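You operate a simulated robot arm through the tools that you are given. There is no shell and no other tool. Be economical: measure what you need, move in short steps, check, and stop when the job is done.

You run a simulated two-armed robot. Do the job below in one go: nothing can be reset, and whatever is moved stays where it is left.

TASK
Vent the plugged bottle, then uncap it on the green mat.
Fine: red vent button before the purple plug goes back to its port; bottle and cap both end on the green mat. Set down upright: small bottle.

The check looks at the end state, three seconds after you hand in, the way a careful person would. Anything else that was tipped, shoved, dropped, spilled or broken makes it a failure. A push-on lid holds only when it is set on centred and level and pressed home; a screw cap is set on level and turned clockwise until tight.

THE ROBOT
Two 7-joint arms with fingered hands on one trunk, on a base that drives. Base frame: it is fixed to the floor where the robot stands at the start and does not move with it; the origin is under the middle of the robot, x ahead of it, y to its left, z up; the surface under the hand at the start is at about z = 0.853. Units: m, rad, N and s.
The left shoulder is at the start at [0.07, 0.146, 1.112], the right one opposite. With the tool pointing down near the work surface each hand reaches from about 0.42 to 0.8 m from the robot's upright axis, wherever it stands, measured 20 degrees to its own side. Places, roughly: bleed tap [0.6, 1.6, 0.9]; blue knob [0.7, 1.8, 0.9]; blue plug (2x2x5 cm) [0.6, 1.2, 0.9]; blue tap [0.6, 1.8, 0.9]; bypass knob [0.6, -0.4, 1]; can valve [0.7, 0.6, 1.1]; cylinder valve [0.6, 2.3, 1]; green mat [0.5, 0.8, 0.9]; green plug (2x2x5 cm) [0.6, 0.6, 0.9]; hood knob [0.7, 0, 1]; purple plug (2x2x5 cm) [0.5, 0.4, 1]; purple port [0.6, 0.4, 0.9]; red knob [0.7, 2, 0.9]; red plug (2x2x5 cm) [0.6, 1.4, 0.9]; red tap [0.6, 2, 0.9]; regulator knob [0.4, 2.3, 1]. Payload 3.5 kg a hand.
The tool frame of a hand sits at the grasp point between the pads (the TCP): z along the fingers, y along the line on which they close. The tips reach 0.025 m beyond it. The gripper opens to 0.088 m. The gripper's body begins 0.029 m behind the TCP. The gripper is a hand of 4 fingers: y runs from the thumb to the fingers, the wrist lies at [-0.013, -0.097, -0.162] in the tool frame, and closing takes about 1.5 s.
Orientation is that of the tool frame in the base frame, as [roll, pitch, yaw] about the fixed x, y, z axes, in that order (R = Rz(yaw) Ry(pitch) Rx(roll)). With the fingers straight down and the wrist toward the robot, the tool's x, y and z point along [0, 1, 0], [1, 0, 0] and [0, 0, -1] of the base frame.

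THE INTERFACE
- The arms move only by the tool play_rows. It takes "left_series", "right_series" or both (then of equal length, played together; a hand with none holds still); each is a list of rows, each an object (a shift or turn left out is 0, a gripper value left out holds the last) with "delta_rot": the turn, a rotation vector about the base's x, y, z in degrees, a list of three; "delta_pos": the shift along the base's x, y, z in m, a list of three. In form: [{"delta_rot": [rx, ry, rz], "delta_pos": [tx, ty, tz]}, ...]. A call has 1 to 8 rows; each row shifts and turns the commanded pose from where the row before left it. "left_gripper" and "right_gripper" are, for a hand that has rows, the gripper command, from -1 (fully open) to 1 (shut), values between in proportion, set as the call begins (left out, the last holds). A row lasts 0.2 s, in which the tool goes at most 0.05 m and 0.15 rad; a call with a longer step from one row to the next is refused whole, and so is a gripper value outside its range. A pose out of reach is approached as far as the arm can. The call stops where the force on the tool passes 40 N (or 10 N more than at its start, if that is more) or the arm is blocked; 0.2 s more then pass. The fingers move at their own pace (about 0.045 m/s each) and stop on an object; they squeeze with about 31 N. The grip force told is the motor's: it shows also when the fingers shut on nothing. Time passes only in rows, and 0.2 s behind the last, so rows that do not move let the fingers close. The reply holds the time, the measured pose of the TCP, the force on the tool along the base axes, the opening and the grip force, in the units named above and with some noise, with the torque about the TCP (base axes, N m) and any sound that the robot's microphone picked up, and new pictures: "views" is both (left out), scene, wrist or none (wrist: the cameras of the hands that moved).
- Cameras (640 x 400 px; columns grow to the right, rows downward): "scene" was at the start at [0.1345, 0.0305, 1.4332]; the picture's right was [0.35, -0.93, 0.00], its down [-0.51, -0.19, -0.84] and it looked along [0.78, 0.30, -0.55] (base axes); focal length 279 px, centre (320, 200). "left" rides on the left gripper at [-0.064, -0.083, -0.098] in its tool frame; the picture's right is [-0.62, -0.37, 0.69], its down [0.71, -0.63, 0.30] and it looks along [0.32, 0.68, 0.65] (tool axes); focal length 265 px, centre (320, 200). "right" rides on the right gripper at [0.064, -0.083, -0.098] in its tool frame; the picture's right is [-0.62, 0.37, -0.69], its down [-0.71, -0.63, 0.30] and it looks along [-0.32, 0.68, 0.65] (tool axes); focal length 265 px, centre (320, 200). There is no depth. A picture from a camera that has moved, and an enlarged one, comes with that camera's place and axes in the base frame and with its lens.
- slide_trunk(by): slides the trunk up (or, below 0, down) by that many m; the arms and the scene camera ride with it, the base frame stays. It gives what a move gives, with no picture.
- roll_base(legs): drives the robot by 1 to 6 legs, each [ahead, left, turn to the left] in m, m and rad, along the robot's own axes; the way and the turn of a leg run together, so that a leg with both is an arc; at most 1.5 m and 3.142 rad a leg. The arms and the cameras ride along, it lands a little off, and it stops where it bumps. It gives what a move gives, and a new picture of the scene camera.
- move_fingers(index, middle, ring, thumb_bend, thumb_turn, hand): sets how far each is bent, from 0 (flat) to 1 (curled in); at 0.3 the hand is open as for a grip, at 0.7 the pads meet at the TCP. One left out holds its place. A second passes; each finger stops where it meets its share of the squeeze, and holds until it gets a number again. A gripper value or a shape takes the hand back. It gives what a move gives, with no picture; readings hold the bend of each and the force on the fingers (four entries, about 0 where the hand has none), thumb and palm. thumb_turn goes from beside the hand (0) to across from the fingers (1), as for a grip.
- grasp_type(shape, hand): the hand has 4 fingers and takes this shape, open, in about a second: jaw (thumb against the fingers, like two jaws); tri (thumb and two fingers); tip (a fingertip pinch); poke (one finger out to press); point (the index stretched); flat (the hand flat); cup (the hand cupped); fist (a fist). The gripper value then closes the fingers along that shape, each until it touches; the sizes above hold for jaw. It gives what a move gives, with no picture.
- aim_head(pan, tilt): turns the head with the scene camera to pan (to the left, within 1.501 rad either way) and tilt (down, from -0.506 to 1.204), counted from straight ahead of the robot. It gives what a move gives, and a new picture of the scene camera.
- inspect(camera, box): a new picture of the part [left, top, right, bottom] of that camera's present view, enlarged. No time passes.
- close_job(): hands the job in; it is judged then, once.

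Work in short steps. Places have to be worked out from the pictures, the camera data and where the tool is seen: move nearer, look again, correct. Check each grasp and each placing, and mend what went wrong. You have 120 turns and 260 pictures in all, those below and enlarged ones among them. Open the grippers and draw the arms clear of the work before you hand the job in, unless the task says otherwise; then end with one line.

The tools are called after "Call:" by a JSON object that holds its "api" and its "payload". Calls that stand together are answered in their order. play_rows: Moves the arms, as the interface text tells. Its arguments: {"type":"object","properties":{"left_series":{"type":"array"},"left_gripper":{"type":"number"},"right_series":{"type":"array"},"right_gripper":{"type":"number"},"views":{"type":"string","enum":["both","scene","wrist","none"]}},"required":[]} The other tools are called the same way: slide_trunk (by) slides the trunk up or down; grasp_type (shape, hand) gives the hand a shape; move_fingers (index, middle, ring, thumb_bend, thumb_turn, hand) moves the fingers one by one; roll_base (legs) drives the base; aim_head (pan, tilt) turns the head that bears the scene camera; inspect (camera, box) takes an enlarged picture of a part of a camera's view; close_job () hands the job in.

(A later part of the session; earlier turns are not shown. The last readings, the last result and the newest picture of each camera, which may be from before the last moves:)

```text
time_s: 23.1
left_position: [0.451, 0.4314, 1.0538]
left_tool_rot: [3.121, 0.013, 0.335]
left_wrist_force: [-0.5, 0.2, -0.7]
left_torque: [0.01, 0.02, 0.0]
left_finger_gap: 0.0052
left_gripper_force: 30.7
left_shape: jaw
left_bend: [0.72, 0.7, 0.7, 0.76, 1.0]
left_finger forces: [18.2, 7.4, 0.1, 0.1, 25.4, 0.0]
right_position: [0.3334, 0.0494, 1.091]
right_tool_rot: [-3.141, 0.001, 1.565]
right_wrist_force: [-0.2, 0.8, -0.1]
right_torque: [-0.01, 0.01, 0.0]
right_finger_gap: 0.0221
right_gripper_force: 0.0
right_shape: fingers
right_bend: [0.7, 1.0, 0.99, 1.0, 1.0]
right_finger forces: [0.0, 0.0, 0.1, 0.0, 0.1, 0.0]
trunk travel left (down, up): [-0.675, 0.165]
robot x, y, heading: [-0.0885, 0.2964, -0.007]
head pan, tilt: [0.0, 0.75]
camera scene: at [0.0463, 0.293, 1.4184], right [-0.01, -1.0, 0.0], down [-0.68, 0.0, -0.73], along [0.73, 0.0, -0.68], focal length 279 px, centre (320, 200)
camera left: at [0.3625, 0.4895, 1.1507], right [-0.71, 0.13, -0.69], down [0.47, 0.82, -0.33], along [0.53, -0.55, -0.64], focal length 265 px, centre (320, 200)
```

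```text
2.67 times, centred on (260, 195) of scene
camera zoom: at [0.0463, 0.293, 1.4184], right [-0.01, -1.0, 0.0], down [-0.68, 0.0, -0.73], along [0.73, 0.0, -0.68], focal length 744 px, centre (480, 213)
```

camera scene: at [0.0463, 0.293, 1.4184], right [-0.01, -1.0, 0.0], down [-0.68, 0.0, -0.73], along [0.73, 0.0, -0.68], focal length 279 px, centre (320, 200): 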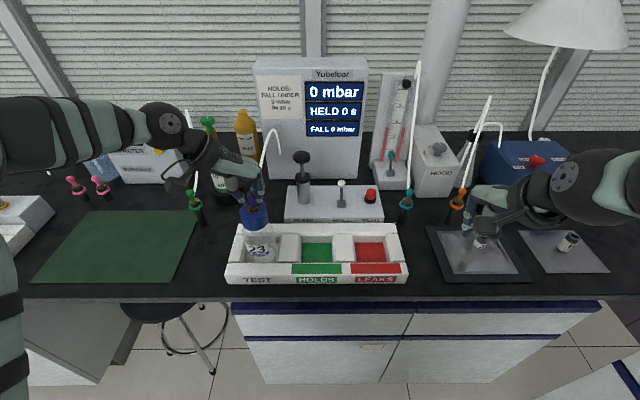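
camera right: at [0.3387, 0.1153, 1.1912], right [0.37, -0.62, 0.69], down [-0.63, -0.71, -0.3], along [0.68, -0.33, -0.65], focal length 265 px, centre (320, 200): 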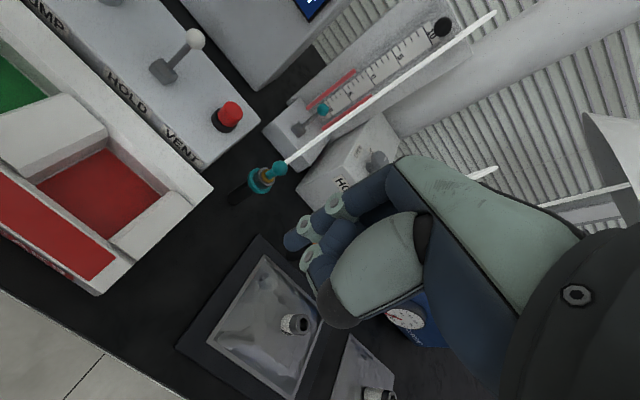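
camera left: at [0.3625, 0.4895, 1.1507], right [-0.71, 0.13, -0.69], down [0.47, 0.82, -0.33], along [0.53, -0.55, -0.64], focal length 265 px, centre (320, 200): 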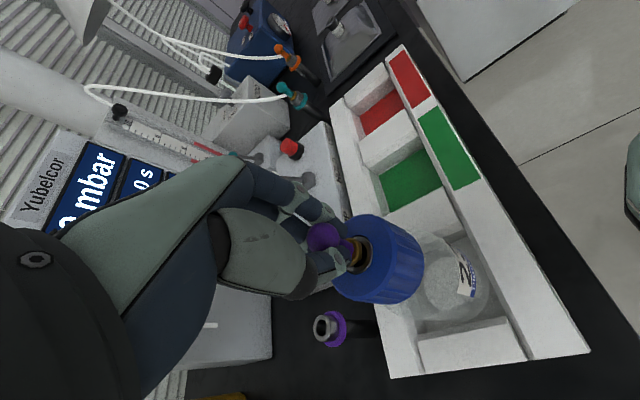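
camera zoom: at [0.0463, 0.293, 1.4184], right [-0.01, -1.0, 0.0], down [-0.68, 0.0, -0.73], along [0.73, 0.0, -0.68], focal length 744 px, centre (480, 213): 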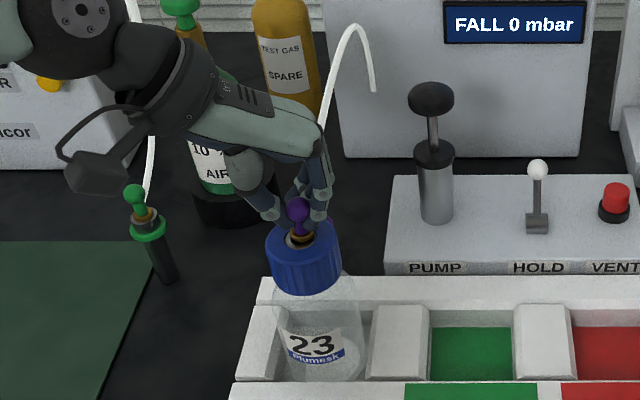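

The grip shows index/middle against thumb on the knob (~25 N). I try a small vertical pull to see whether the plug comes out or the bottle rises with it.

Call:
{"api": "play_rows", "payload": {"left_series": [{"delta_pos": [0, 0, 0.004]}, {"delta_pos": [0, 0, 0.004]}, {"delta_pos": [0, 0, 0.004]}, {}], "views": "both"}}

Call:
{"api": "inspect", "payload": {"camera": "scene", "box": [200, 120, 320, 270]}}

```text
time_s: 24.1
left_position: [0.4505, 0.4306, 1.0652]
left_tool_rot: [3.121, 0.014, 0.335]
left_wrist_force: [0.7, 0.2, -0.1]
left_torque: [0.0, 0.02, 0.0]
left_finger_gap: 0.0051
left_gripper_force: 31.3
left_shape: jaw
left_bend: [0.72, 0.7, 0.7, 0.76, 1.0]
left_finger forces: [18.4, 7.5, 0.1, 0.0, 25.5, 0.1]
right_position: [0.3346, 0.0488, 1.0914]
right_tool_rot: [-3.14, 0.0, 1.563]
right_wrist_force: [0.3, -0.1, 0.9]
right_torque: [-0.01, -0.03, 0.0]
right_finger_gap: 0.0225
right_gripper_force: 0.0
right_shape: fingers
right_bend: [0.7, 1.0, 0.99, 1.0, 1.0]
right_finger forces: [0.0, 0.0, 0.0, 0.0, 0.1, 0.1]
trunk travel left (down, up): [-0.675, 0.165]
robot x, y, heading: [-0.082, 0.2968, -0.006]
head pan, tilt: [0.0, 0.75]
camera scene: at [0.0464, 0.2929, 1.4183], right [-0.01, -1.0, 0.0], down [-0.68, 0.0, -0.73], along [0.73, 0.0, -0.68], focal length 279 px, centre (320, 200)
camera left: at [0.3623, 0.4886, 1.1634], right [-0.71, 0.13, -0.69], down [0.47, 0.82, -0.33], along [0.53, -0.55, -0.64], focal length 265 px, centre (320, 200)
```

scene: 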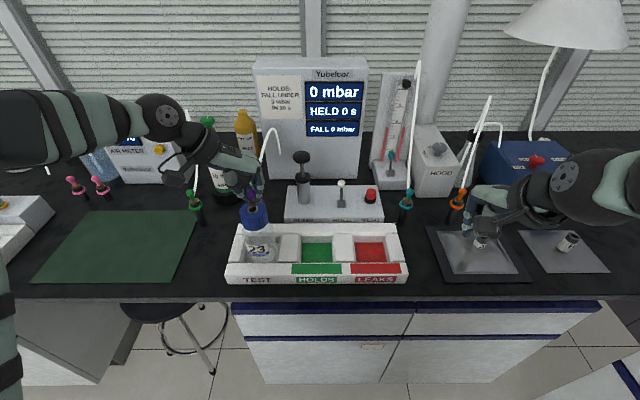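
left: 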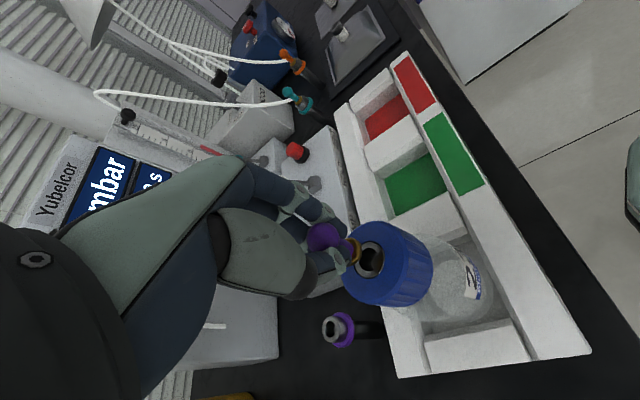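

```text
2.67 times, centred on (260, 195) of scene
camera zoom: at [0.0464, 0.2929, 1.4183], right [-0.01, -1.0, 0.0], down [-0.68, 0.0, -0.73], along [0.73, 0.0, -0.68], focal length 744 px, centre (480, 213)
```

zoom: 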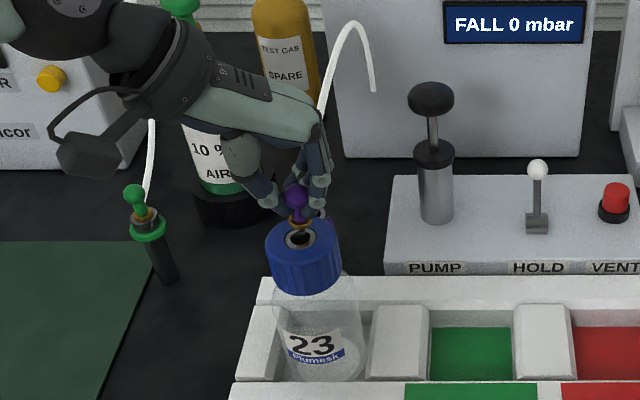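

The plug slid out and the bottle stayed put. Port rim estimate ≈[0.561, 0.447, 0.928]. Lift clear and carry over to above the port.

Call:
{"api": "play_rows", "payload": {"left_series": [{"delta_pos": [0, 0, 0.035]}, {"delta_pos": [0, 0, 0.02]}, {"delta_pos": [0.04, 0.006, 0]}, {"delta_pos": [0.04, 0.006, 0]}, {"delta_pos": [0.03, 0.006, 0]}, {"delta_pos": [0, 0, -0.04]}, {"delta_pos": [0, 0, -0.04]}, {}], "views": "both"}}

Call:
{"api": "inspect", "payload": {"camera": "left", "box": [240, 160, 480, 360]}}

Call:
{"api": "inspect", "payload": {"camera": "scene", "box": [200, 100, 320, 270]}}

```text
time_s: 25.9
left_position: [0.5627, 0.4472, 1.0412]
left_tool_rot: [3.122, 0.013, 0.335]
left_wrist_force: [0.0, 0.5, -0.5]
left_torque: [0.01, -0.01, -0.04]
left_finger_gap: 0.0054
left_gripper_force: 31.0
left_shape: jaw
left_bend: [0.72, 0.7, 0.7, 0.76, 1.0]
left_finger forces: [18.8, 8.6, 0.0, 0.1, 25.0, 0.0]
right_position: [0.3348, 0.0492, 1.0923]
right_tool_rot: [3.14, 0.001, 1.564]
right_wrist_force: [0.2, -0.2, 0.0]
right_torque: [-0.05, 0.0, 0.03]
right_finger_gap: 0.0228
right_gripper_force: 0.0
right_shape: fingers
right_bend: [0.7, 1.0, 0.99, 1.0, 1.0]
right_finger forces: [0.1, 0.1, 0.0, 0.1, 0.0, 0.0]
trunk travel left (down, up): [-0.675, 0.165]
robot x, y, heading: [-0.0864, 0.2961, -0.003]
head pan, tilt: [0.0, 0.75]
camera scene: at [0.0461, 0.2922, 1.4184], right [-0.01, -1.0, 0.0], down [-0.68, 0.0, -0.73], along [0.73, 0.0, -0.68], focal length 279 px, centre (320, 200)
camera left: at [0.4752, 0.505, 1.1386], right [-0.71, 0.13, -0.69], down [0.47, 0.82, -0.33], along [0.53, -0.55, -0.64], focal length 265 px, centre (320, 200)
```

scene: 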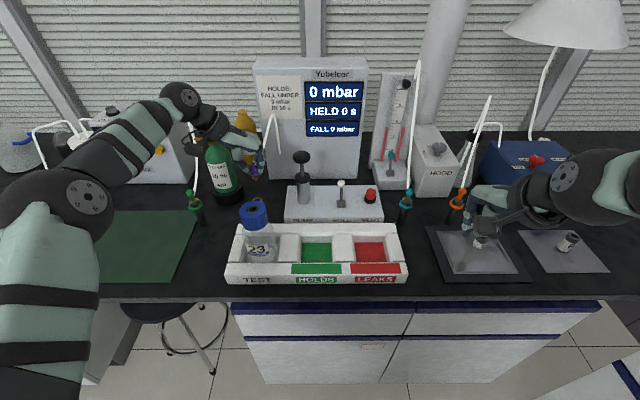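
left: 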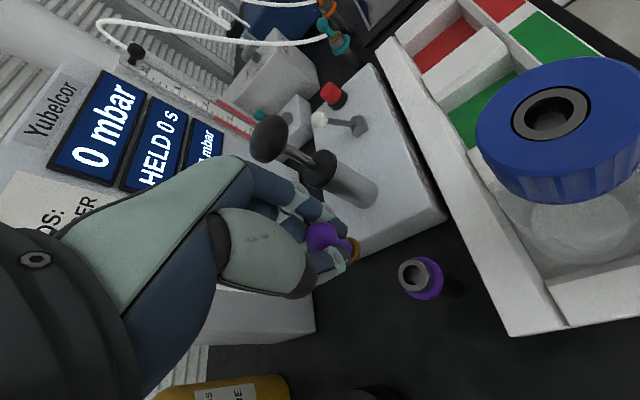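

```text
2.00 times, centred on (360, 260) of left
camera zoom: at [0.4752, 0.505, 1.1386], right [-0.71, 0.13, -0.69], down [0.47, 0.82, -0.33], along [0.53, -0.55, -0.64], focal length 531 px, centre (240, 80)
```

zoom: 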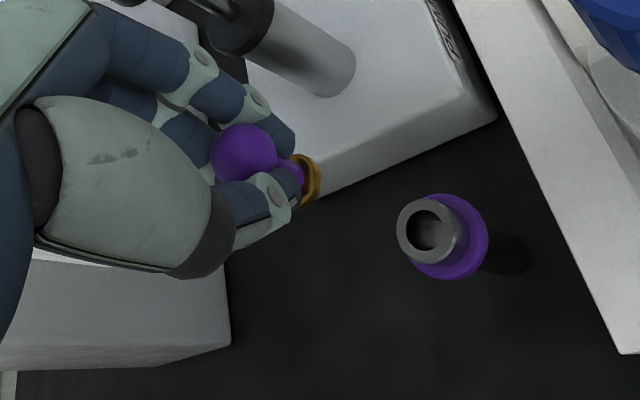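

```text
2.35 times, centred on (260, 185) of scene
camera zoom: at [0.0461, 0.2922, 1.4184], right [-0.01, -1.0, 0.0], down [-0.68, 0.0, -0.73], along [0.73, 0.0, -0.68], focal length 656 px, centre (461, 235)
```

zoom: 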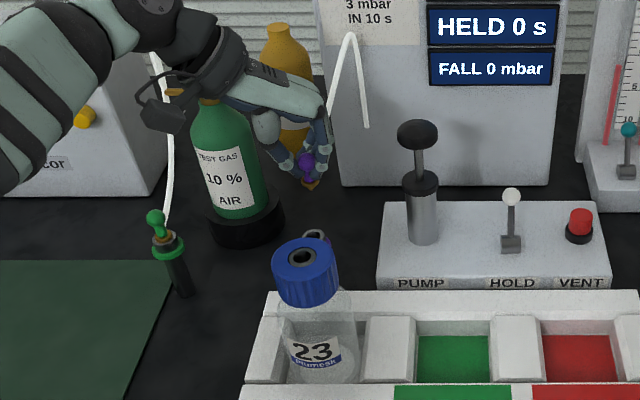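

Plug axis ≈[0.562, 0.443], port ≈[0.563, 0.448, 0.93]. Shift 5 mm left and lower in steps; check before inserting.

Call:
{"api": "play_rows", "payload": {"left_series": [{"delta_pos": [0.001, 0.005, 0]}, {"delta_pos": [0, 0, -0.02]}, {"delta_pos": [0, 0, -0.02]}, {}], "views": "none"}}

Call:
{"api": "inspect", "payload": {"camera": "left", "box": [270, 190, 430, 320]}}

Call:
{"api": "inspect", "payload": {"camera": "scene", "box": [220, 140, 290, 220]}}

```text
time_s: 26.9
left_position: [0.5636, 0.454, 1.0005]
left_tool_rot: [3.121, 0.011, 0.334]
left_wrist_force: [0.6, 0.0, 0.1]
left_torque: [-0.01, 0.03, 0.01]
left_finger_gap: 0.0049
left_gripper_force: 30.7
left_shape: jaw
left_bend: [0.72, 0.7, 0.7, 0.76, 1.0]
left_finger forces: [18.9, 8.7, 0.0, 0.1, 25.2, 0.0]
right_position: [0.3332, 0.0503, 1.0911]
right_tool_rot: [-3.141, -0.001, 1.563]
right_wrist_force: [-0.1, 1.4, 0.1]
right_torque: [0.02, -0.01, 0.0]
right_finger_gap: 0.0224
right_gripper_force: 0.1
right_shape: fingers
right_bend: [0.7, 1.0, 0.99, 1.0, 1.0]
right_finger forces: [0.0, 0.0, 0.1, 0.0, 0.1, 0.0]
trunk travel left (down, up): [-0.675, 0.165]
robot x, y, heading: [-0.0877, 0.2926, -0.007]
head pan, tilt: [0.0, 0.75]
```

```text
3.08 times, centred on (350, 255) of left
camera zoom: at [0.4751, 0.5123, 1.0988], right [-0.71, 0.13, -0.69], down [0.47, 0.82, -0.33], along [0.53, -0.55, -0.64], focal length 817 px, centre (228, 31)
```

zoom: 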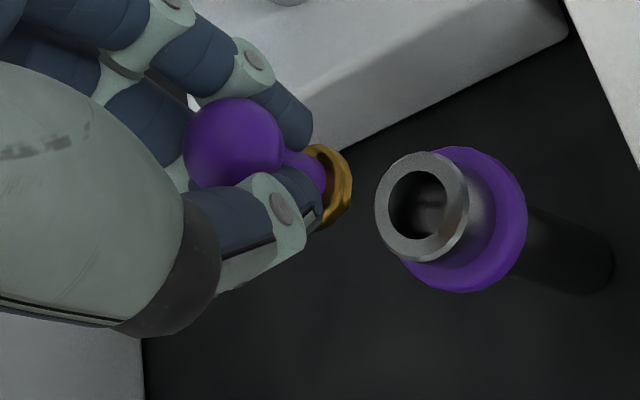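

```text
5.00 times, centred on (255, 180) of scene
camera zoom: at [0.0462, 0.2928, 1.4184], right [-0.01, -1.0, 0.0], down [-0.68, 0.0, -0.73], along [0.73, 0.0, -0.68], focal length 1394 px, centre (645, 300)
```

zoom: 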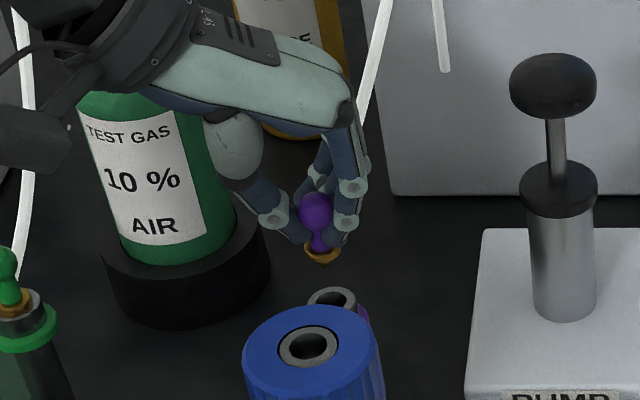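

Vertical-line projection says y is good but the plug is ~3 mm too far in +x. Correct and lower another 2 cm, look again.

Call:
{"api": "play_rows", "payload": {"left_series": [{"delta_pos": [-0.003, -0.001, 0]}, {"delta_pos": [0, 0, -0.018]}, {}], "views": "none"}}

Call:
{"api": "inspect", "payload": {"camera": "left", "box": [270, 190, 430, 320]}}

Call:
{"api": "inspect", "payload": {"camera": "scene", "box": [220, 140, 290, 220]}}

```text
time_s: 27.7
left_position: [0.5603, 0.4527, 0.9819]
left_tool_rot: [3.12, 0.011, 0.334]
left_wrist_force: [1.1, 0.0, 0.0]
left_torque: [0.0, 0.0, 0.01]
left_finger_gap: 0.0053
left_gripper_force: 30.7
left_shape: jaw
left_bend: [0.72, 0.7, 0.7, 0.76, 1.0]
left_finger forces: [19.0, 8.7, 0.0, 0.1, 25.3, 0.1]
right_position: [0.3336, 0.0496, 1.0914]
right_tool_rot: [3.14, 0.0, 1.564]
right_wrist_force: [-0.8, 0.2, -0.9]
right_torque: [0.02, 0.0, 0.01]
right_finger_gap: 0.0225
right_gripper_force: 0.1
right_shape: fingers
right_bend: [0.7, 1.0, 0.99, 1.0, 1.0]
right_finger forces: [0.0, 0.0, 0.0, 0.0, 0.0, 0.1]
trunk travel left (down, up): [-0.675, 0.165]
robot x, y, heading: [-0.0836, 0.2956, -0.005]
head pan, tilt: [0.0, 0.75]
```

```text
3.08 times, centred on (350, 255) of left
camera zoom: at [0.4717, 0.5107, 1.08], right [-0.71, 0.13, -0.69], down [0.47, 0.82, -0.33], along [0.53, -0.55, -0.64], focal length 817 px, centre (228, 31)
```

zoom: 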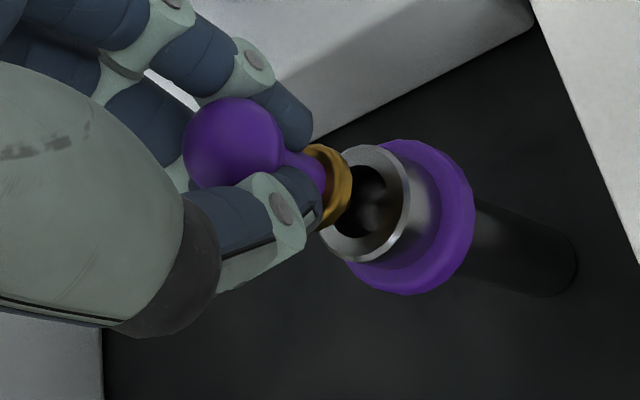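

```text
5.00 times, centred on (255, 180) of scene
camera zoom: at [0.0462, 0.2929, 1.4184], right [-0.01, -1.0, 0.0], down [-0.68, 0.0, -0.73], along [0.73, 0.0, -0.68], focal length 1394 px, centre (645, 300)
```

zoom: 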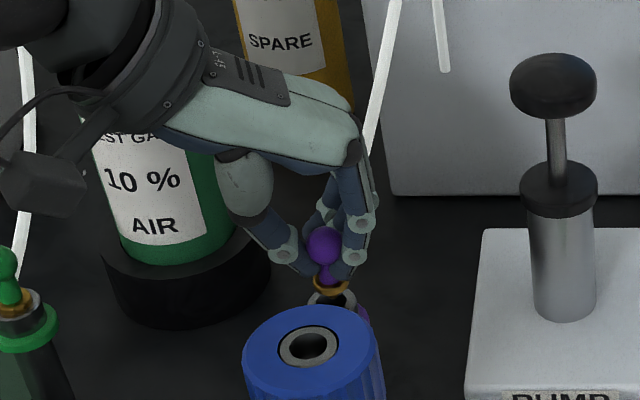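

Well aligned now in both views. Insert slowly.

Call:
{"api": "play_rows", "payload": {"left_series": [{"delta_pos": [0, 0, -0.005]}, {"delta_pos": [0, 0, -0.004]}, {"delta_pos": [0, 0, -0.004]}, {"delta_pos": [0, 0, -0.003]}, {}], "views": "none"}}

Call:
{"api": "inspect", "payload": {"camera": "left", "box": [270, 190, 430, 320]}}

Call:
{"api": "inspect", "payload": {"camera": "scene", "box": [220, 140, 290, 220]}}

```text
time_s: 28.9
left_position: [0.5586, 0.4546, 0.9707]
left_tool_rot: [3.116, 0.005, 0.336]
left_wrist_force: [3.9, 2.4, 17.0]
left_torque: [-0.05, -0.06, -0.01]
left_finger_gap: 0.0056
left_gripper_force: 31.5
left_shape: jaw
left_bend: [0.72, 0.7, 0.7, 0.77, 1.0]
left_finger forces: [18.7, 13.3, 0.0, 0.0, 27.1, 0.0]
right_position: [0.3325, 0.0495, 1.0916]
right_tool_rot: [3.139, 0.0, 1.565]
right_wrist_force: [-0.2, 0.3, -0.5]
right_torque: [0.01, 0.0, 0.0]
right_finger_gap: 0.0223
right_gripper_force: 0.0
right_shape: fingers
right_bend: [0.7, 1.0, 0.99, 1.0, 1.0]
right_finger forces: [0.0, 0.1, 0.0, 0.1, 0.0, 0.0]
trunk travel left (down, up): [-0.675, 0.165]
robot x, y, heading: [-0.087, 0.2938, -0.005]
head pan, tilt: [0.0, 0.75]
```

```text
3.08 times, centred on (350, 255) of left
camera zoom: at [0.4697, 0.5121, 1.0672], right [-0.7, 0.13, -0.7], down [0.47, 0.82, -0.32], along [0.53, -0.55, -0.64], focal length 817 px, centre (228, 31)
```

zoom: 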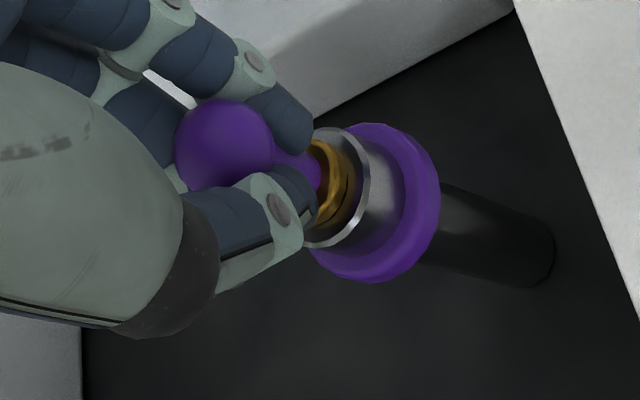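

```text
5.00 times, centred on (255, 180) of scene
camera zoom: at [0.044, 0.293, 1.4188], right [-0.01, -1.0, 0.0], down [-0.68, 0.0, -0.73], along [0.73, 0.0, -0.68], focal length 1394 px, centre (645, 300)
```

zoom: 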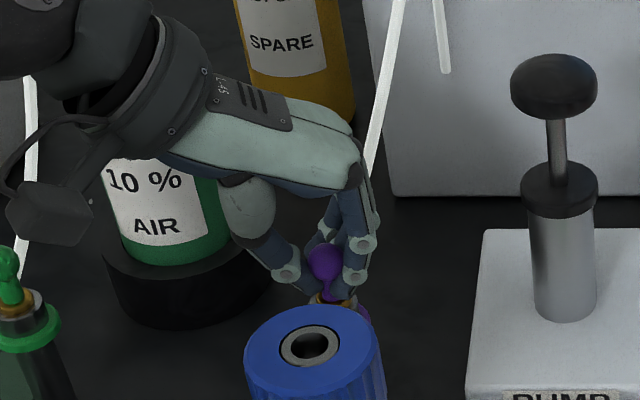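

Contact at 17 N with the ring concentric in the rim. Press a little more to see whether it goes home.

Call:
{"api": "play_rows", "payload": {"left_series": [{"delta_pos": [0.001, -0.001, -0.003]}, {"delta_pos": [0, 0, -0.003]}, {}], "views": "none"}}

Call:
{"api": "inspect", "payload": {"camera": "left", "box": [270, 190, 430, 320]}}

```text
time_s: 29.7
left_position: [0.5577, 0.4541, 0.9674]
left_tool_rot: [3.116, 0.0, 0.337]
left_wrist_force: [3.3, 8.4, 32.2]
left_torque: [0.01, -0.06, 0.08]
left_finger_gap: 0.0067
left_gripper_force: 31.0
left_shape: jaw
left_bend: [0.73, 0.71, 0.7, 0.78, 1.0]
left_finger forces: [20.4, 19.5, 0.1, 0.0, 31.8, 0.0]
right_position: [0.33, 0.0506, 1.0947]
right_tool_rot: [3.139, -0.001, 1.564]
right_wrist_force: [0.4, 0.0, 0.4]
right_torque: [-0.02, 0.02, 0.03]
right_finger_gap: 0.0225
right_gripper_force: 0.1
right_shape: fingers
right_bend: [0.7, 1.0, 0.99, 1.0, 1.0]
right_finger forces: [0.0, 0.0, 0.1, 0.0, 0.0, 0.0]
trunk travel left (down, up): [-0.675, 0.165]
robot x, y, heading: [-0.0906, 0.2959, -0.005]
head pan, tilt: [0.0, 0.75]
```

```text
3.08 times, centred on (350, 255) of left
camera zoom: at [0.4688, 0.5122, 1.0644], right [-0.7, 0.13, -0.7], down [0.47, 0.82, -0.32], along [0.54, -0.55, -0.64], focal length 817 px, centre (228, 31)
```

zoom: 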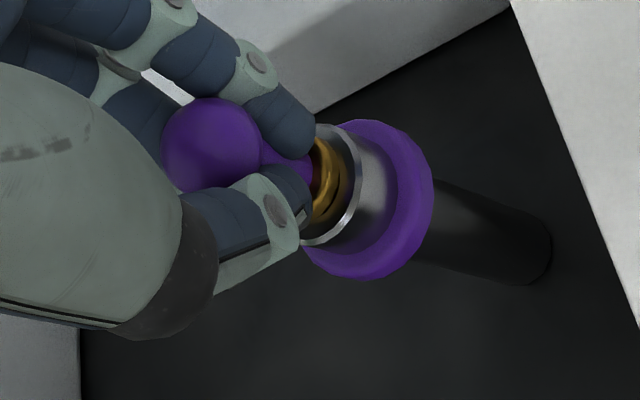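

The plug has stopped and slipped up slightly in the fingers, suggesting it's bottomed. Relieve the load a little, release, and look.

Call:
{"api": "play_rows", "payload": {"left_series": [{"delta_pos": [0, 0, 0.003]}, {"delta_pos": [0, 0, 0.003]}, {}], "views": "none"}}

Call:
{"api": "play_rows", "payload": {"left_series": [{}, {}, {}, {}, {}], "left_gripper": -0.2, "views": "none"}}

Call:
{"api": "inspect", "payload": {"camera": "left", "box": [270, 160, 430, 320]}}

Call:
{"api": "inspect", "payload": {"camera": "scene", "box": [170, 140, 290, 220]}}

```text
time_s: 30.5
left_position: [0.558, 0.4549, 0.969]
left_tool_rot: [3.119, 0.009, 0.335]
left_wrist_force: [2.3, 9.1, 19.2]
left_torque: [0.07, -0.06, 0.07]
left_finger_gap: 0.0065
left_gripper_force: 31.0
left_shape: jaw
left_bend: [0.73, 0.71, 0.7, 0.78, 1.0]
left_finger forces: [20.2, 19.1, 0.1, 0.2, 29.8, 0.0]
right_position: [0.3324, 0.051, 1.0924]
right_tool_rot: [3.139, 0.001, 1.563]
right_wrist_force: [-0.4, -0.2, -0.6]
right_torque: [-0.03, 0.0, 0.02]
right_finger_gap: 0.0223
right_gripper_force: 0.0
right_shape: fingers
right_bend: [0.7, 1.0, 0.99, 1.0, 1.0]
right_finger forces: [0.2, 0.0, 0.0, 0.1, 0.0, 0.0]
trunk travel left (down, up): [-0.675, 0.165]
robot x, y, heading: [-0.0891, 0.2928, -0.003]
head pan, tilt: [0.0, 0.75]
```

```text
time_s: 31.7
left_position: [0.5592, 0.4521, 0.9653]
left_tool_rot: [3.122, 0.011, 0.335]
left_wrist_force: [-0.1, 0.2, -0.1]
left_torque: [0.02, 0.0, -0.01]
left_finger_gap: 0.0525
left_gripper_force: 0.0
left_shape: jaw
left_bend: [0.29, 0.41, 0.37, 0.65, 1.0]
left_finger forces: [0.0, 0.1, 0.0, 0.0, 0.0, 0.1]
right_position: [0.3341, 0.0505, 1.0911]
right_tool_rot: [-3.141, 0.002, 1.564]
right_wrist_force: [0.0, -0.3, -0.6]
right_torque: [0.02, -0.01, 0.02]
right_finger_gap: 0.0226
right_gripper_force: 0.0
right_shape: fingers
right_bend: [0.7, 1.0, 0.99, 1.0, 1.0]
right_finger forces: [0.0, 0.0, 0.1, 0.0, 0.1, 0.0]
trunk travel left (down, up): [-0.675, 0.165]
robot x, y, heading: [-0.088, 0.2915, -0.003]
head pan, tilt: [0.0, 0.75]
```

```text
2.50 times, centred on (350, 240) of left
camera zoom: at [0.4723, 0.5106, 1.064], right [-0.71, 0.13, -0.69], down [0.47, 0.82, -0.33], along [0.53, -0.55, -0.64], focal length 664 px, centre (245, 100)
```

zoom: 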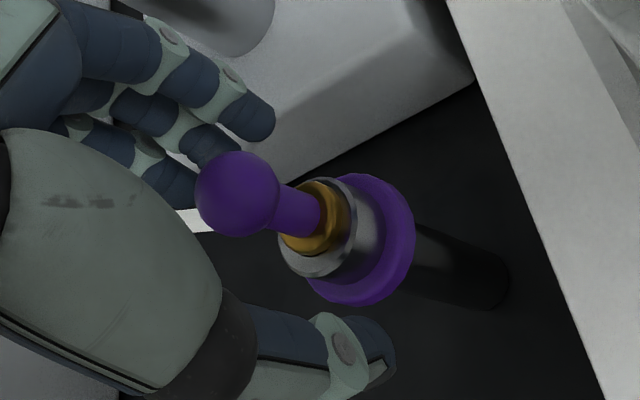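

```text
5.00 times, centred on (230, 180) of scene
camera zoom: at [0.0462, 0.293, 1.4184], right [-0.01, -1.0, 0.0], down [-0.68, 0.0, -0.73], along [0.73, 0.0, -0.68], focal length 1394 px, centre (770, 300)
```

zoom: 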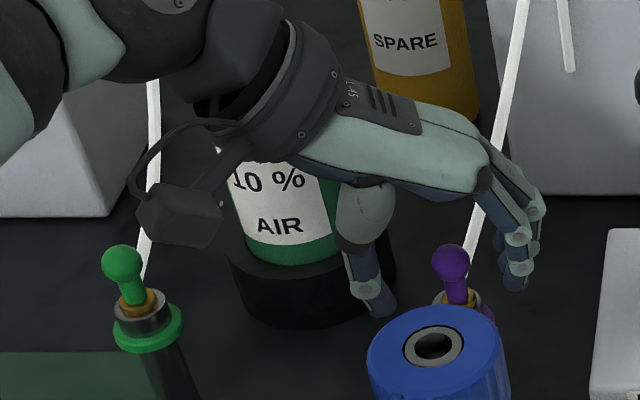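

Released; plug stands but the ring may not be fully seated/centred. Raise the hand and compare with the seated green plug.

Call:
{"api": "play_rows", "payload": {"left_series": [{"delta_pos": [0, 0, 0.03]}, {"delta_pos": [0, 0, 0.04]}, {"delta_pos": [0, 0, 0.04]}, {}], "left_gripper": -0.6, "views": "none"}}

Call:
{"api": "inspect", "payload": {"camera": "left", "box": [360, 200, 500, 340]}}

Call:
{"api": "inspect", "payload": {"camera": "scene", "box": [180, 170, 280, 230]}}

```text
time_s: 32.7
left_position: [0.5591, 0.4508, 1.0773]
left_tool_rot: [3.123, 0.013, 0.334]
left_wrist_force: [-0.3, 0.7, -0.5]
left_torque: [-0.03, 0.01, 0.0]
left_finger_gap: 0.0702
left_gripper_force: 0.0
left_shape: jaw
left_bend: [0.27, 0.34, 0.32, 0.49, 0.99]
left_finger forces: [0.0, 0.1, 0.0, 0.0, 0.0, 0.0]
right_position: [0.3337, 0.0497, 1.0924]
right_tool_rot: [-3.141, 0.0, 1.564]
right_wrist_force: [0.0, 0.5, 0.1]
right_torque: [0.01, -0.02, -0.02]
right_finger_gap: 0.0226
right_gripper_force: 0.1
right_shape: fingers
right_bend: [0.7, 1.0, 0.99, 1.0, 1.0]
right_finger forces: [0.1, 0.1, 0.0, 0.0, 0.0, 0.1]
trunk travel left (down, up): [-0.675, 0.165]
robot x, y, heading: [-0.0912, 0.2982, -0.005]
head pan, tilt: [0.0, 0.75]
```

```text
2.86 times, centred on (430, 270) of left
camera zoom: at [0.471, 0.5103, 1.1749], right [-0.71, 0.13, -0.69], down [0.47, 0.82, -0.33], along [0.53, -0.55, -0.64], focal length 758 px, centre (6, 0)
```

zoom: 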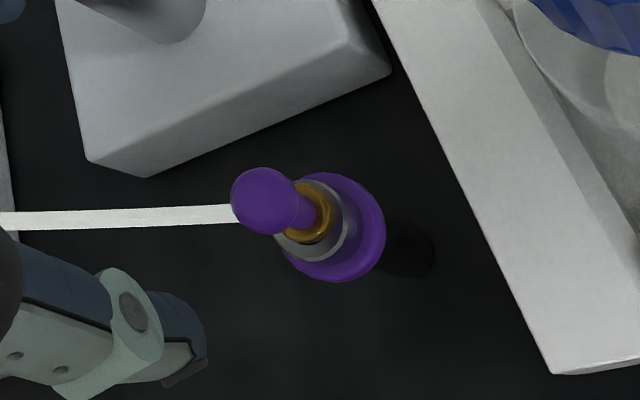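

```text
6.40 times, centred on (230, 200) of scene
camera zoom: at [0.0466, 0.2932, 1.4183], right [-0.01, -1.0, 0.0], down [-0.68, 0.0, -0.73], along [0.73, 0.0, -0.68], focal length 1784 px, centre (896, 200)
```

zoom: 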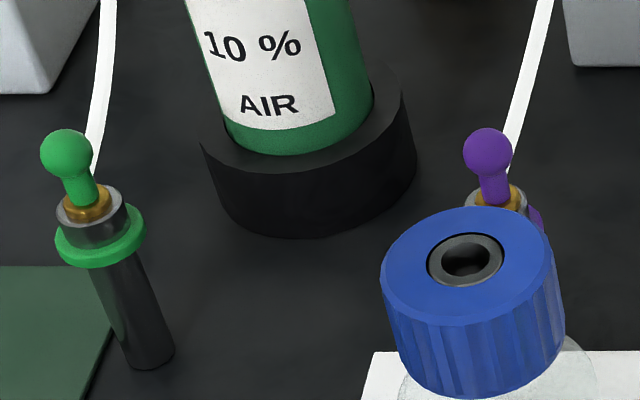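

Plug looks seated like the green one. Now move above the bottle cap (centre ≈[0.450, 0.4295], top ≈1.016) with the hand open, to lift the bottle by its cap.

Call:
{"api": "play_rows", "payload": {"left_series": [{"delta_pos": [0, 0, 0.035]}, {"delta_pos": [-0.036, -0.007, 0]}, {"delta_pos": [-0.036, -0.007, 0]}, {"delta_pos": [-0.037, -0.007, 0]}, {"delta_pos": [0, 0, -0.03]}, {}], "left_gripper": -1, "views": "both"}}

Call:
{"api": "inspect", "payload": {"camera": "scene", "box": [190, 130, 330, 290]}}

```text
time_s: 34.1
left_position: [0.4495, 0.4313, 1.082]
left_tool_rot: [3.12, 0.012, 0.336]
left_wrist_force: [0.2, -1.5, 0.0]
left_torque: [0.0, -0.01, -0.03]
left_finger_gap: 0.0877
left_gripper_force: 0.0
left_shape: jaw
left_bend: [0.3, 0.3, 0.3, 0.3, 0.98]
left_finger forces: [0.2, 0.1, 0.1, 0.0, 0.1, 0.1]
right_position: [0.3345, 0.0503, 1.0926]
right_tool_rot: [-3.141, 0.001, 1.563]
right_wrist_force: [-0.2, 0.0, -0.2]
right_torque: [0.01, 0.01, -0.03]
right_finger_gap: 0.0225
right_gripper_force: 0.1
right_shape: fingers
right_bend: [0.7, 1.0, 0.99, 1.0, 1.0]
right_finger forces: [0.0, 0.0, 0.0, 0.1, 0.0, 0.0]
trunk travel left (down, up): [-0.675, 0.165]
robot x, y, heading: [-0.0894, 0.2948, -0.005]
head pan, tilt: [0.0, 0.75]
camera scene: at [0.0461, 0.2929, 1.4184], right [-0.01, -1.0, 0.0], down [-0.68, 0.0, -0.73], along [0.73, 0.0, -0.68], focal length 279 px, centre (320, 200)
camera left: at [0.3618, 0.4901, 1.1798], right [-0.71, 0.13, -0.69], down [0.47, 0.82, -0.33], along [0.53, -0.55, -0.64], focal length 265 px, centre (320, 200)
```

scene: 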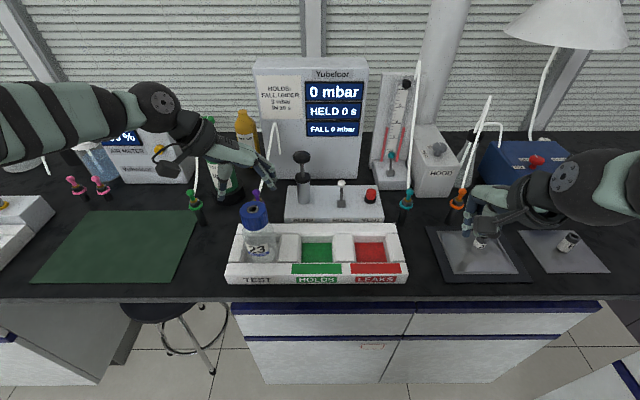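
left: 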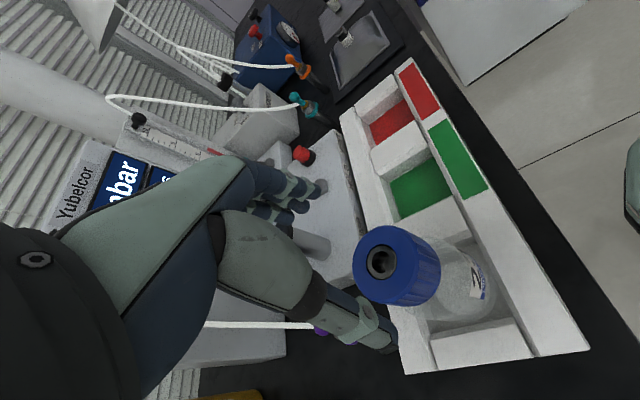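

```text
2.50 times, centred on (260, 210) of scene
camera zoom: at [0.0461, 0.2929, 1.4184], right [-0.01, -1.0, 0.0], down [-0.68, 0.0, -0.73], along [0.73, 0.0, -0.68], focal length 697 px, centre (470, 175)
```

zoom: 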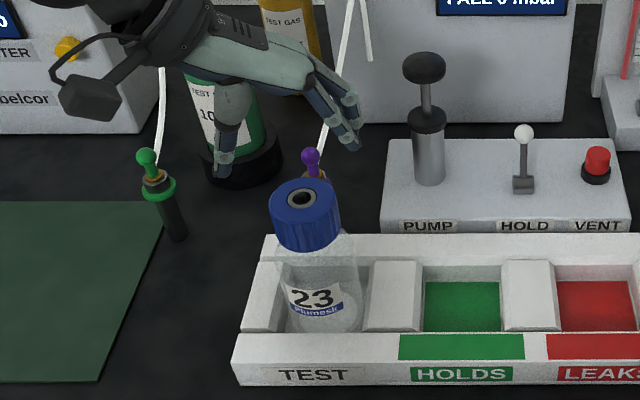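

Centred over the cap. Descend to TCP z≈1.002 and close on the cap.

Call:
{"api": "play_rows", "payload": {"left_series": [{"delta_pos": [0.0005, -0.002, -0.04]}, {"delta_pos": [0, 0, -0.025]}, {"delta_pos": [0, 0, -0.015]}, {}], "views": "none"}}

Call:
{"api": "play_rows", "payload": {"left_series": [{}, {}, {}, {}, {}, {}], "left_gripper": 1, "views": "both"}}

Call:
{"api": "inspect", "payload": {"camera": "scene", "box": [190, 130, 330, 290]}}

```text
time_s: 35.1
left_position: [0.4517, 0.4284, 1.0002]
left_tool_rot: [3.121, 0.014, 0.334]
left_wrist_force: [0.9, -1.0, -0.6]
left_torque: [-0.02, 0.0, 0.01]
left_finger_gap: 0.0878
left_gripper_force: 0.1
left_shape: jaw
left_bend: [0.3, 0.3, 0.3, 0.3, 0.98]
left_finger forces: [0.0, 0.1, 0.0, 0.0, 0.0, 0.0]
right_position: [0.3351, 0.0501, 1.0916]
right_tool_rot: [-3.141, 0.001, 1.561]
right_wrist_force: [0.0, -0.2, -0.4]
right_torque: [0.01, 0.01, 0.02]
right_finger_gap: 0.0223
right_gripper_force: 0.1
right_shape: fingers
right_bend: [0.7, 1.0, 0.99, 1.0, 1.0]
right_finger forces: [0.0, 0.0, 0.0, 0.0, 0.0, 0.0]
trunk travel left (down, up): [-0.675, 0.165]
robot x, y, heading: [-0.0879, 0.297, -0.004]
head pan, tilt: [0.0, 0.75]
```

```text
time_s: 36.5
left_position: [0.4502, 0.4288, 1.0003]
left_tool_rot: [3.12, 0.012, 0.335]
left_wrist_force: [-1.1, 1.4, 1.0]
left_torque: [0.07, 0.02, -0.04]
left_finger_gap: 0.0454
left_gripper_force: 30.1
left_shape: jaw
left_bend: [0.74, 0.44, 0.48, 0.69, 1.0]
left_finger forces: [16.7, 9.8, 0.0, 0.0, 27.3, 0.0]
right_position: [0.3331, 0.0496, 1.0923]
right_tool_rot: [3.141, 0.0, 1.563]
right_wrist_force: [-0.2, -1.1, -0.3]
right_torque: [0.02, 0.01, 0.02]
right_finger_gap: 0.0228
right_gripper_force: 0.0
right_shape: fingers
right_bend: [0.7, 1.0, 0.99, 1.0, 1.0]
right_finger forces: [0.1, 0.0, 0.0, 0.0, 0.0, 0.0]
trunk travel left (down, up): [-0.675, 0.165]
robot x, y, heading: [-0.0865, 0.2979, -0.003]
head pan, tilt: [0.0, 0.75]
camera scene: at [0.0463, 0.2932, 1.4184], right [-0.01, -1.0, 0.0], down [-0.68, 0.0, -0.73], along [0.73, 0.0, -0.68], focal length 279 px, centre (320, 200)
camera left: at [0.3636, 0.4881, 1.0985], right [-0.71, 0.13, -0.69], down [0.47, 0.82, -0.33], along [0.53, -0.55, -0.64], focal length 265 px, centre (320, 200)
```

scene: 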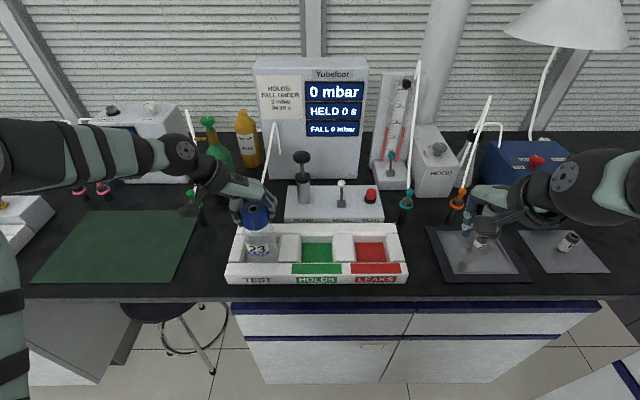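
left: 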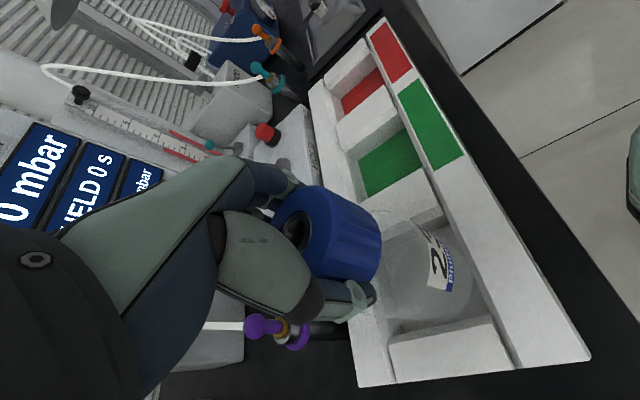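

```text
2.50 times, centred on (260, 210) of scene
camera zoom: at [0.0463, 0.2932, 1.4184], right [-0.01, -1.0, 0.0], down [-0.68, 0.0, -0.73], along [0.73, 0.0, -0.68], focal length 697 px, centre (470, 175)
```

zoom: 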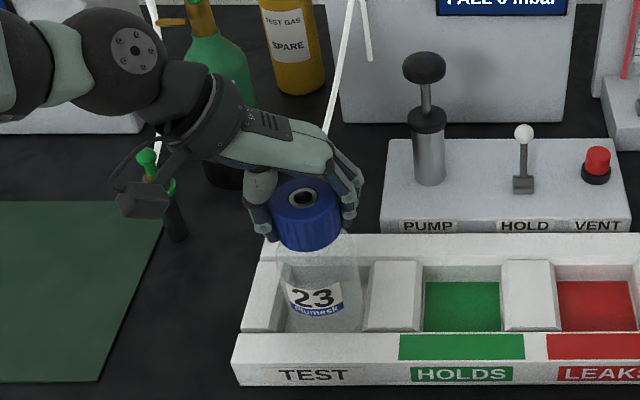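

Grip on the cap is firm. Lift straight up in steps.

Call:
{"api": "play_rows", "payload": {"left_series": [{"delta_pos": [0, 0, 0.015]}, {"delta_pos": [0, 0, 0.025]}, {"delta_pos": [0, 0, 0.03]}, {"delta_pos": [0, 0, 0.03]}, {"delta_pos": [0, 0, 0.03]}, {}], "views": "both"}}

```text
time_s: 37.9
left_position: [0.4524, 0.431, 1.1315]
left_tool_rot: [3.123, 0.012, 0.334]
left_wrist_force: [-0.4, 0.4, -3.1]
left_torque: [0.03, 0.02, -0.01]
left_finger_gap: 0.0451
left_gripper_force: 31.2
left_shape: jaw
left_bend: [0.74, 0.44, 0.48, 0.69, 1.0]
left_finger forces: [17.2, 10.2, 0.1, 0.0, 27.3, 0.0]
right_position: [0.336, 0.0506, 1.0908]
right_tool_rot: [-3.14, 0.001, 1.565]
right_wrist_force: [-0.3, -0.1, 0.0]
right_torque: [0.02, 0.01, 0.01]
right_finger_gap: 0.0222
right_gripper_force: 0.1
right_shape: fingers
right_bend: [0.7, 1.0, 0.99, 1.0, 1.0]
right_finger forces: [0.0, 0.0, 0.1, 0.0, 0.1, 0.0]
trunk travel left (down, up): [-0.675, 0.165]
robot x, y, heading: [-0.0864, 0.2949, -0.008]
head pan, tilt: [0.0, 0.75]
camera scene: at [0.047, 0.2931, 1.4183], right [-0.01, -1.0, 0.0], down [-0.68, 0.0, -0.73], along [0.73, 0.0, -0.68], focal length 279 px, centre (320, 200)
camera left: at [0.3649, 0.489, 1.2296], right [-0.71, 0.13, -0.69], down [0.47, 0.82, -0.33], along [0.53, -0.55, -0.64], focal length 265 px, centre (320, 200)
```

scene: 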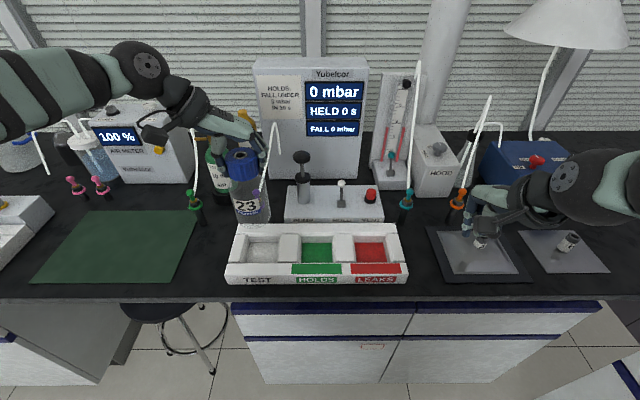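
left: 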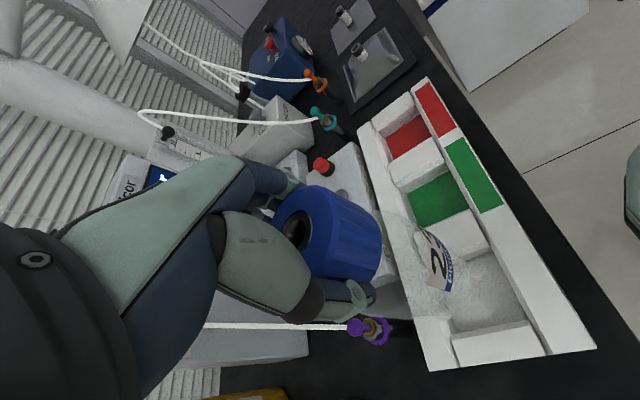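

Bottle is off the tray (weight ~3 N), plug stays in port. Mat spans x 0.38–0.61, y 0.63–0.94. Drive 0.43 m left with the bottle held high.

Call:
{"api": "roll_base", "payload": {"legs": [[0, 0.43, 0]]}}

```text
time_s: 40.5
left_position: [0.4556, 0.8566, 1.1308]
left_tool_rot: [3.123, 0.012, 0.329]
left_wrist_force: [0.0, -0.3, -2.5]
left_torque: [-0.02, -0.01, -0.03]
left_finger_gap: 0.0452
left_gripper_force: 31.2
left_shape: jaw
left_bend: [0.74, 0.44, 0.48, 0.69, 1.0]
left_finger forces: [17.1, 10.2, 0.1, 0.0, 27.3, 0.0]
right_position: [0.337, 0.4761, 1.0908]
right_tool_rot: [-3.141, -0.002, 1.56]
right_wrist_force: [0.0, -0.6, 0.4]
right_torque: [-0.04, 0.03, 0.03]
right_finger_gap: 0.0227
right_gripper_force: 0.1
right_shape: fingers
right_bend: [0.7, 1.0, 0.99, 1.0, 1.0]
right_finger forces: [0.0, 0.1, 0.1, 0.0, 0.0, 0.0]
trunk travel left (down, up): [-0.675, 0.165]
robot x, y, heading: [-0.0825, 0.7262, -0.006]
head pan, tilt: [0.0, 0.75]
camera scene: at [0.0498, 0.7208, 1.4183], right [-0.01, -1.0, 0.0], down [-0.68, 0.01, -0.73], along [0.73, -0.01, -0.68], focal length 279 px, centre (320, 200)
```

scene: 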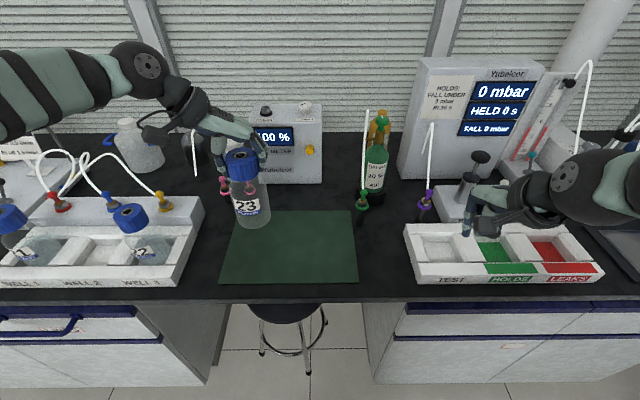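

Bottle now hangs above the mat's left edge. Move it to ≈[0.485, 0.78] and lower.

Call:
{"api": "play_rows", "payload": {"left_series": [{"delta_pos": [0.015, -0.038, 0]}, {"delta_pos": [0.015, -0.038, 0]}, {"delta_pos": [0, 0, -0.04]}, {"delta_pos": [0, 0, -0.04]}, {"delta_pos": [0, 0, -0.035]}, {}], "views": "both"}}

Call:
{"api": "inspect", "payload": {"camera": "scene", "box": [220, 120, 370, 290]}}

```text
time_s: 41.9
left_position: [0.483, 0.7816, 1.0182]
left_tool_rot: [3.123, 0.012, 0.331]
left_wrist_force: [-0.4, 0.4, -2.0]
left_torque: [0.04, -0.01, -0.01]
left_finger_gap: 0.0451
left_gripper_force: 31.0
left_shape: jaw
left_bend: [0.74, 0.44, 0.48, 0.69, 1.0]
left_finger forces: [17.3, 10.2, 0.0, 0.0, 27.4, 0.0]
right_position: [0.3367, 0.4788, 1.0921]
right_tool_rot: [-3.141, 0.002, 1.56]
right_wrist_force: [-0.5, 0.0, 0.2]
right_torque: [0.01, -0.01, 0.02]
right_finger_gap: 0.0225
right_gripper_force: 0.1
right_shape: fingers
right_bend: [0.7, 1.0, 0.99, 1.0, 1.0]
right_finger forces: [0.0, 0.1, 0.0, 0.0, 0.0, 0.1]
trunk travel left (down, up): [-0.675, 0.165]
robot x, y, heading: [-0.0866, 0.7237, -0.009]
head pan, tilt: [0.0, 0.75]
camera scene: at [0.0492, 0.7222, 1.4184], right [-0.01, -1.0, 0.0], down [-0.68, 0.01, -0.73], along [0.73, -0.01, -0.68], focal length 279 px, centre (320, 200)
camera left: at [0.3959, 0.8398, 1.115], right [-0.71, 0.13, -0.69], down [0.47, 0.82, -0.33], along [0.53, -0.56, -0.64], focal length 265 px, centre (320, 200)
```

scene: 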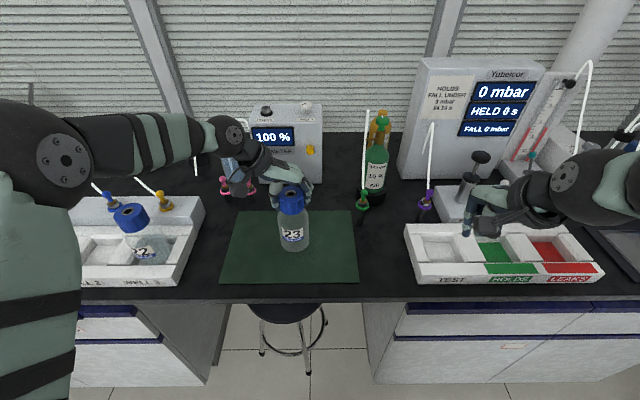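
left: 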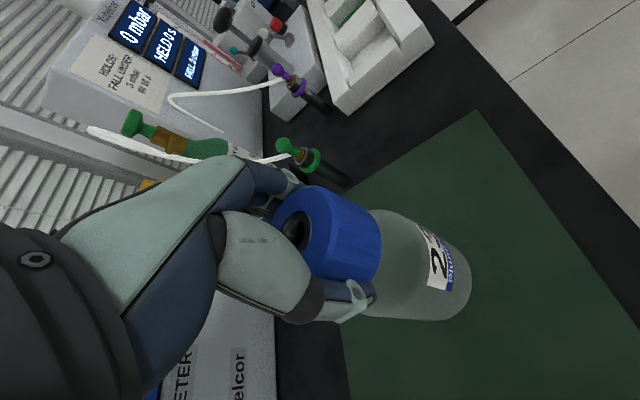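

```text
2.35 times, centred on (295, 205) of scene
camera zoom: at [0.0492, 0.7222, 1.4184], right [-0.01, -1.0, 0.0], down [-0.68, 0.01, -0.73], along [0.73, -0.01, -0.68], focal length 656 px, centre (379, 188)
```

zoom: 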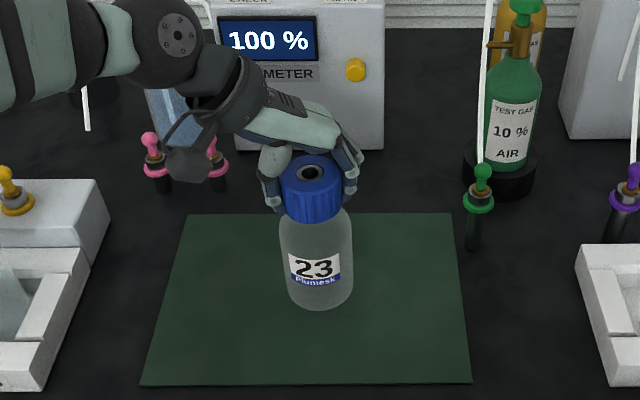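

Near the mat. Lower in small steps watching the force.

Call:
{"api": "play_rows", "payload": {"left_series": [{"delta_pos": [0, 0, -0.005]}, {"delta_pos": [0, 0, -0.005]}, {"delta_pos": [0, 0, -0.005]}, {}], "views": "none"}}

Call:
{"api": "play_rows", "payload": {"left_series": [{"delta_pos": [0, 0, -0.003]}, {"delta_pos": [0, 0, -0.003]}, {}], "views": "none"}}

```text
time_s: 42.9
left_position: [0.4855, 0.7824, 1.0018]
left_tool_rot: [3.122, 0.013, 0.33]
left_wrist_force: [-0.7, -0.7, -2.3]
left_torque: [-0.02, -0.02, 0.03]
left_finger_gap: 0.0453
left_gripper_force: 30.9
left_shape: jaw
left_bend: [0.74, 0.44, 0.48, 0.69, 1.0]
left_finger forces: [17.3, 10.2, 0.0, 0.0, 27.6, 0.0]
right_position: [0.3362, 0.4761, 1.0919]
right_tool_rot: [-3.141, -0.001, 1.561]
right_wrist_force: [0.7, 0.9, -0.2]
right_torque: [0.02, 0.01, -0.01]
right_finger_gap: 0.0223
right_gripper_force: 0.0
right_shape: fingers
right_bend: [0.7, 1.0, 0.99, 1.0, 1.0]
right_finger forces: [0.1, 0.0, 0.0, 0.0, 0.1, 0.1]
trunk travel left (down, up): [-0.675, 0.165]
robot x, y, heading: [-0.0859, 0.7247, -0.009]
head pan, tilt: [0.0, 0.75]
```

```text
time_s: 43.7
left_position: [0.4861, 0.7824, 0.9962]
left_tool_rot: [3.121, 0.009, 0.329]
left_wrist_force: [1.3, 0.5, 1.2]
left_torque: [0.01, -0.04, 0.01]
left_finger_gap: 0.0448
left_gripper_force: 30.9
left_shape: jaw
left_bend: [0.74, 0.44, 0.48, 0.69, 1.0]
left_finger forces: [17.4, 10.4, 0.0, 0.1, 27.6, 0.0]
right_position: [0.3372, 0.4774, 1.092]
right_tool_rot: [-3.14, 0.0, 1.561]
right_wrist_force: [-0.3, -0.2, 0.3]
right_torque: [0.03, -0.01, 0.02]
right_finger_gap: 0.0225
right_gripper_force: 0.1
right_shape: fingers
right_bend: [0.7, 1.0, 0.99, 1.0, 1.0]
right_finger forces: [0.0, 0.0, 0.1, 0.0, 0.1, 0.0]
trunk travel left (down, up): [-0.675, 0.165]
robot x, y, heading: [-0.0844, 0.7273, -0.009]
head pan, tilt: [0.0, 0.75]
```

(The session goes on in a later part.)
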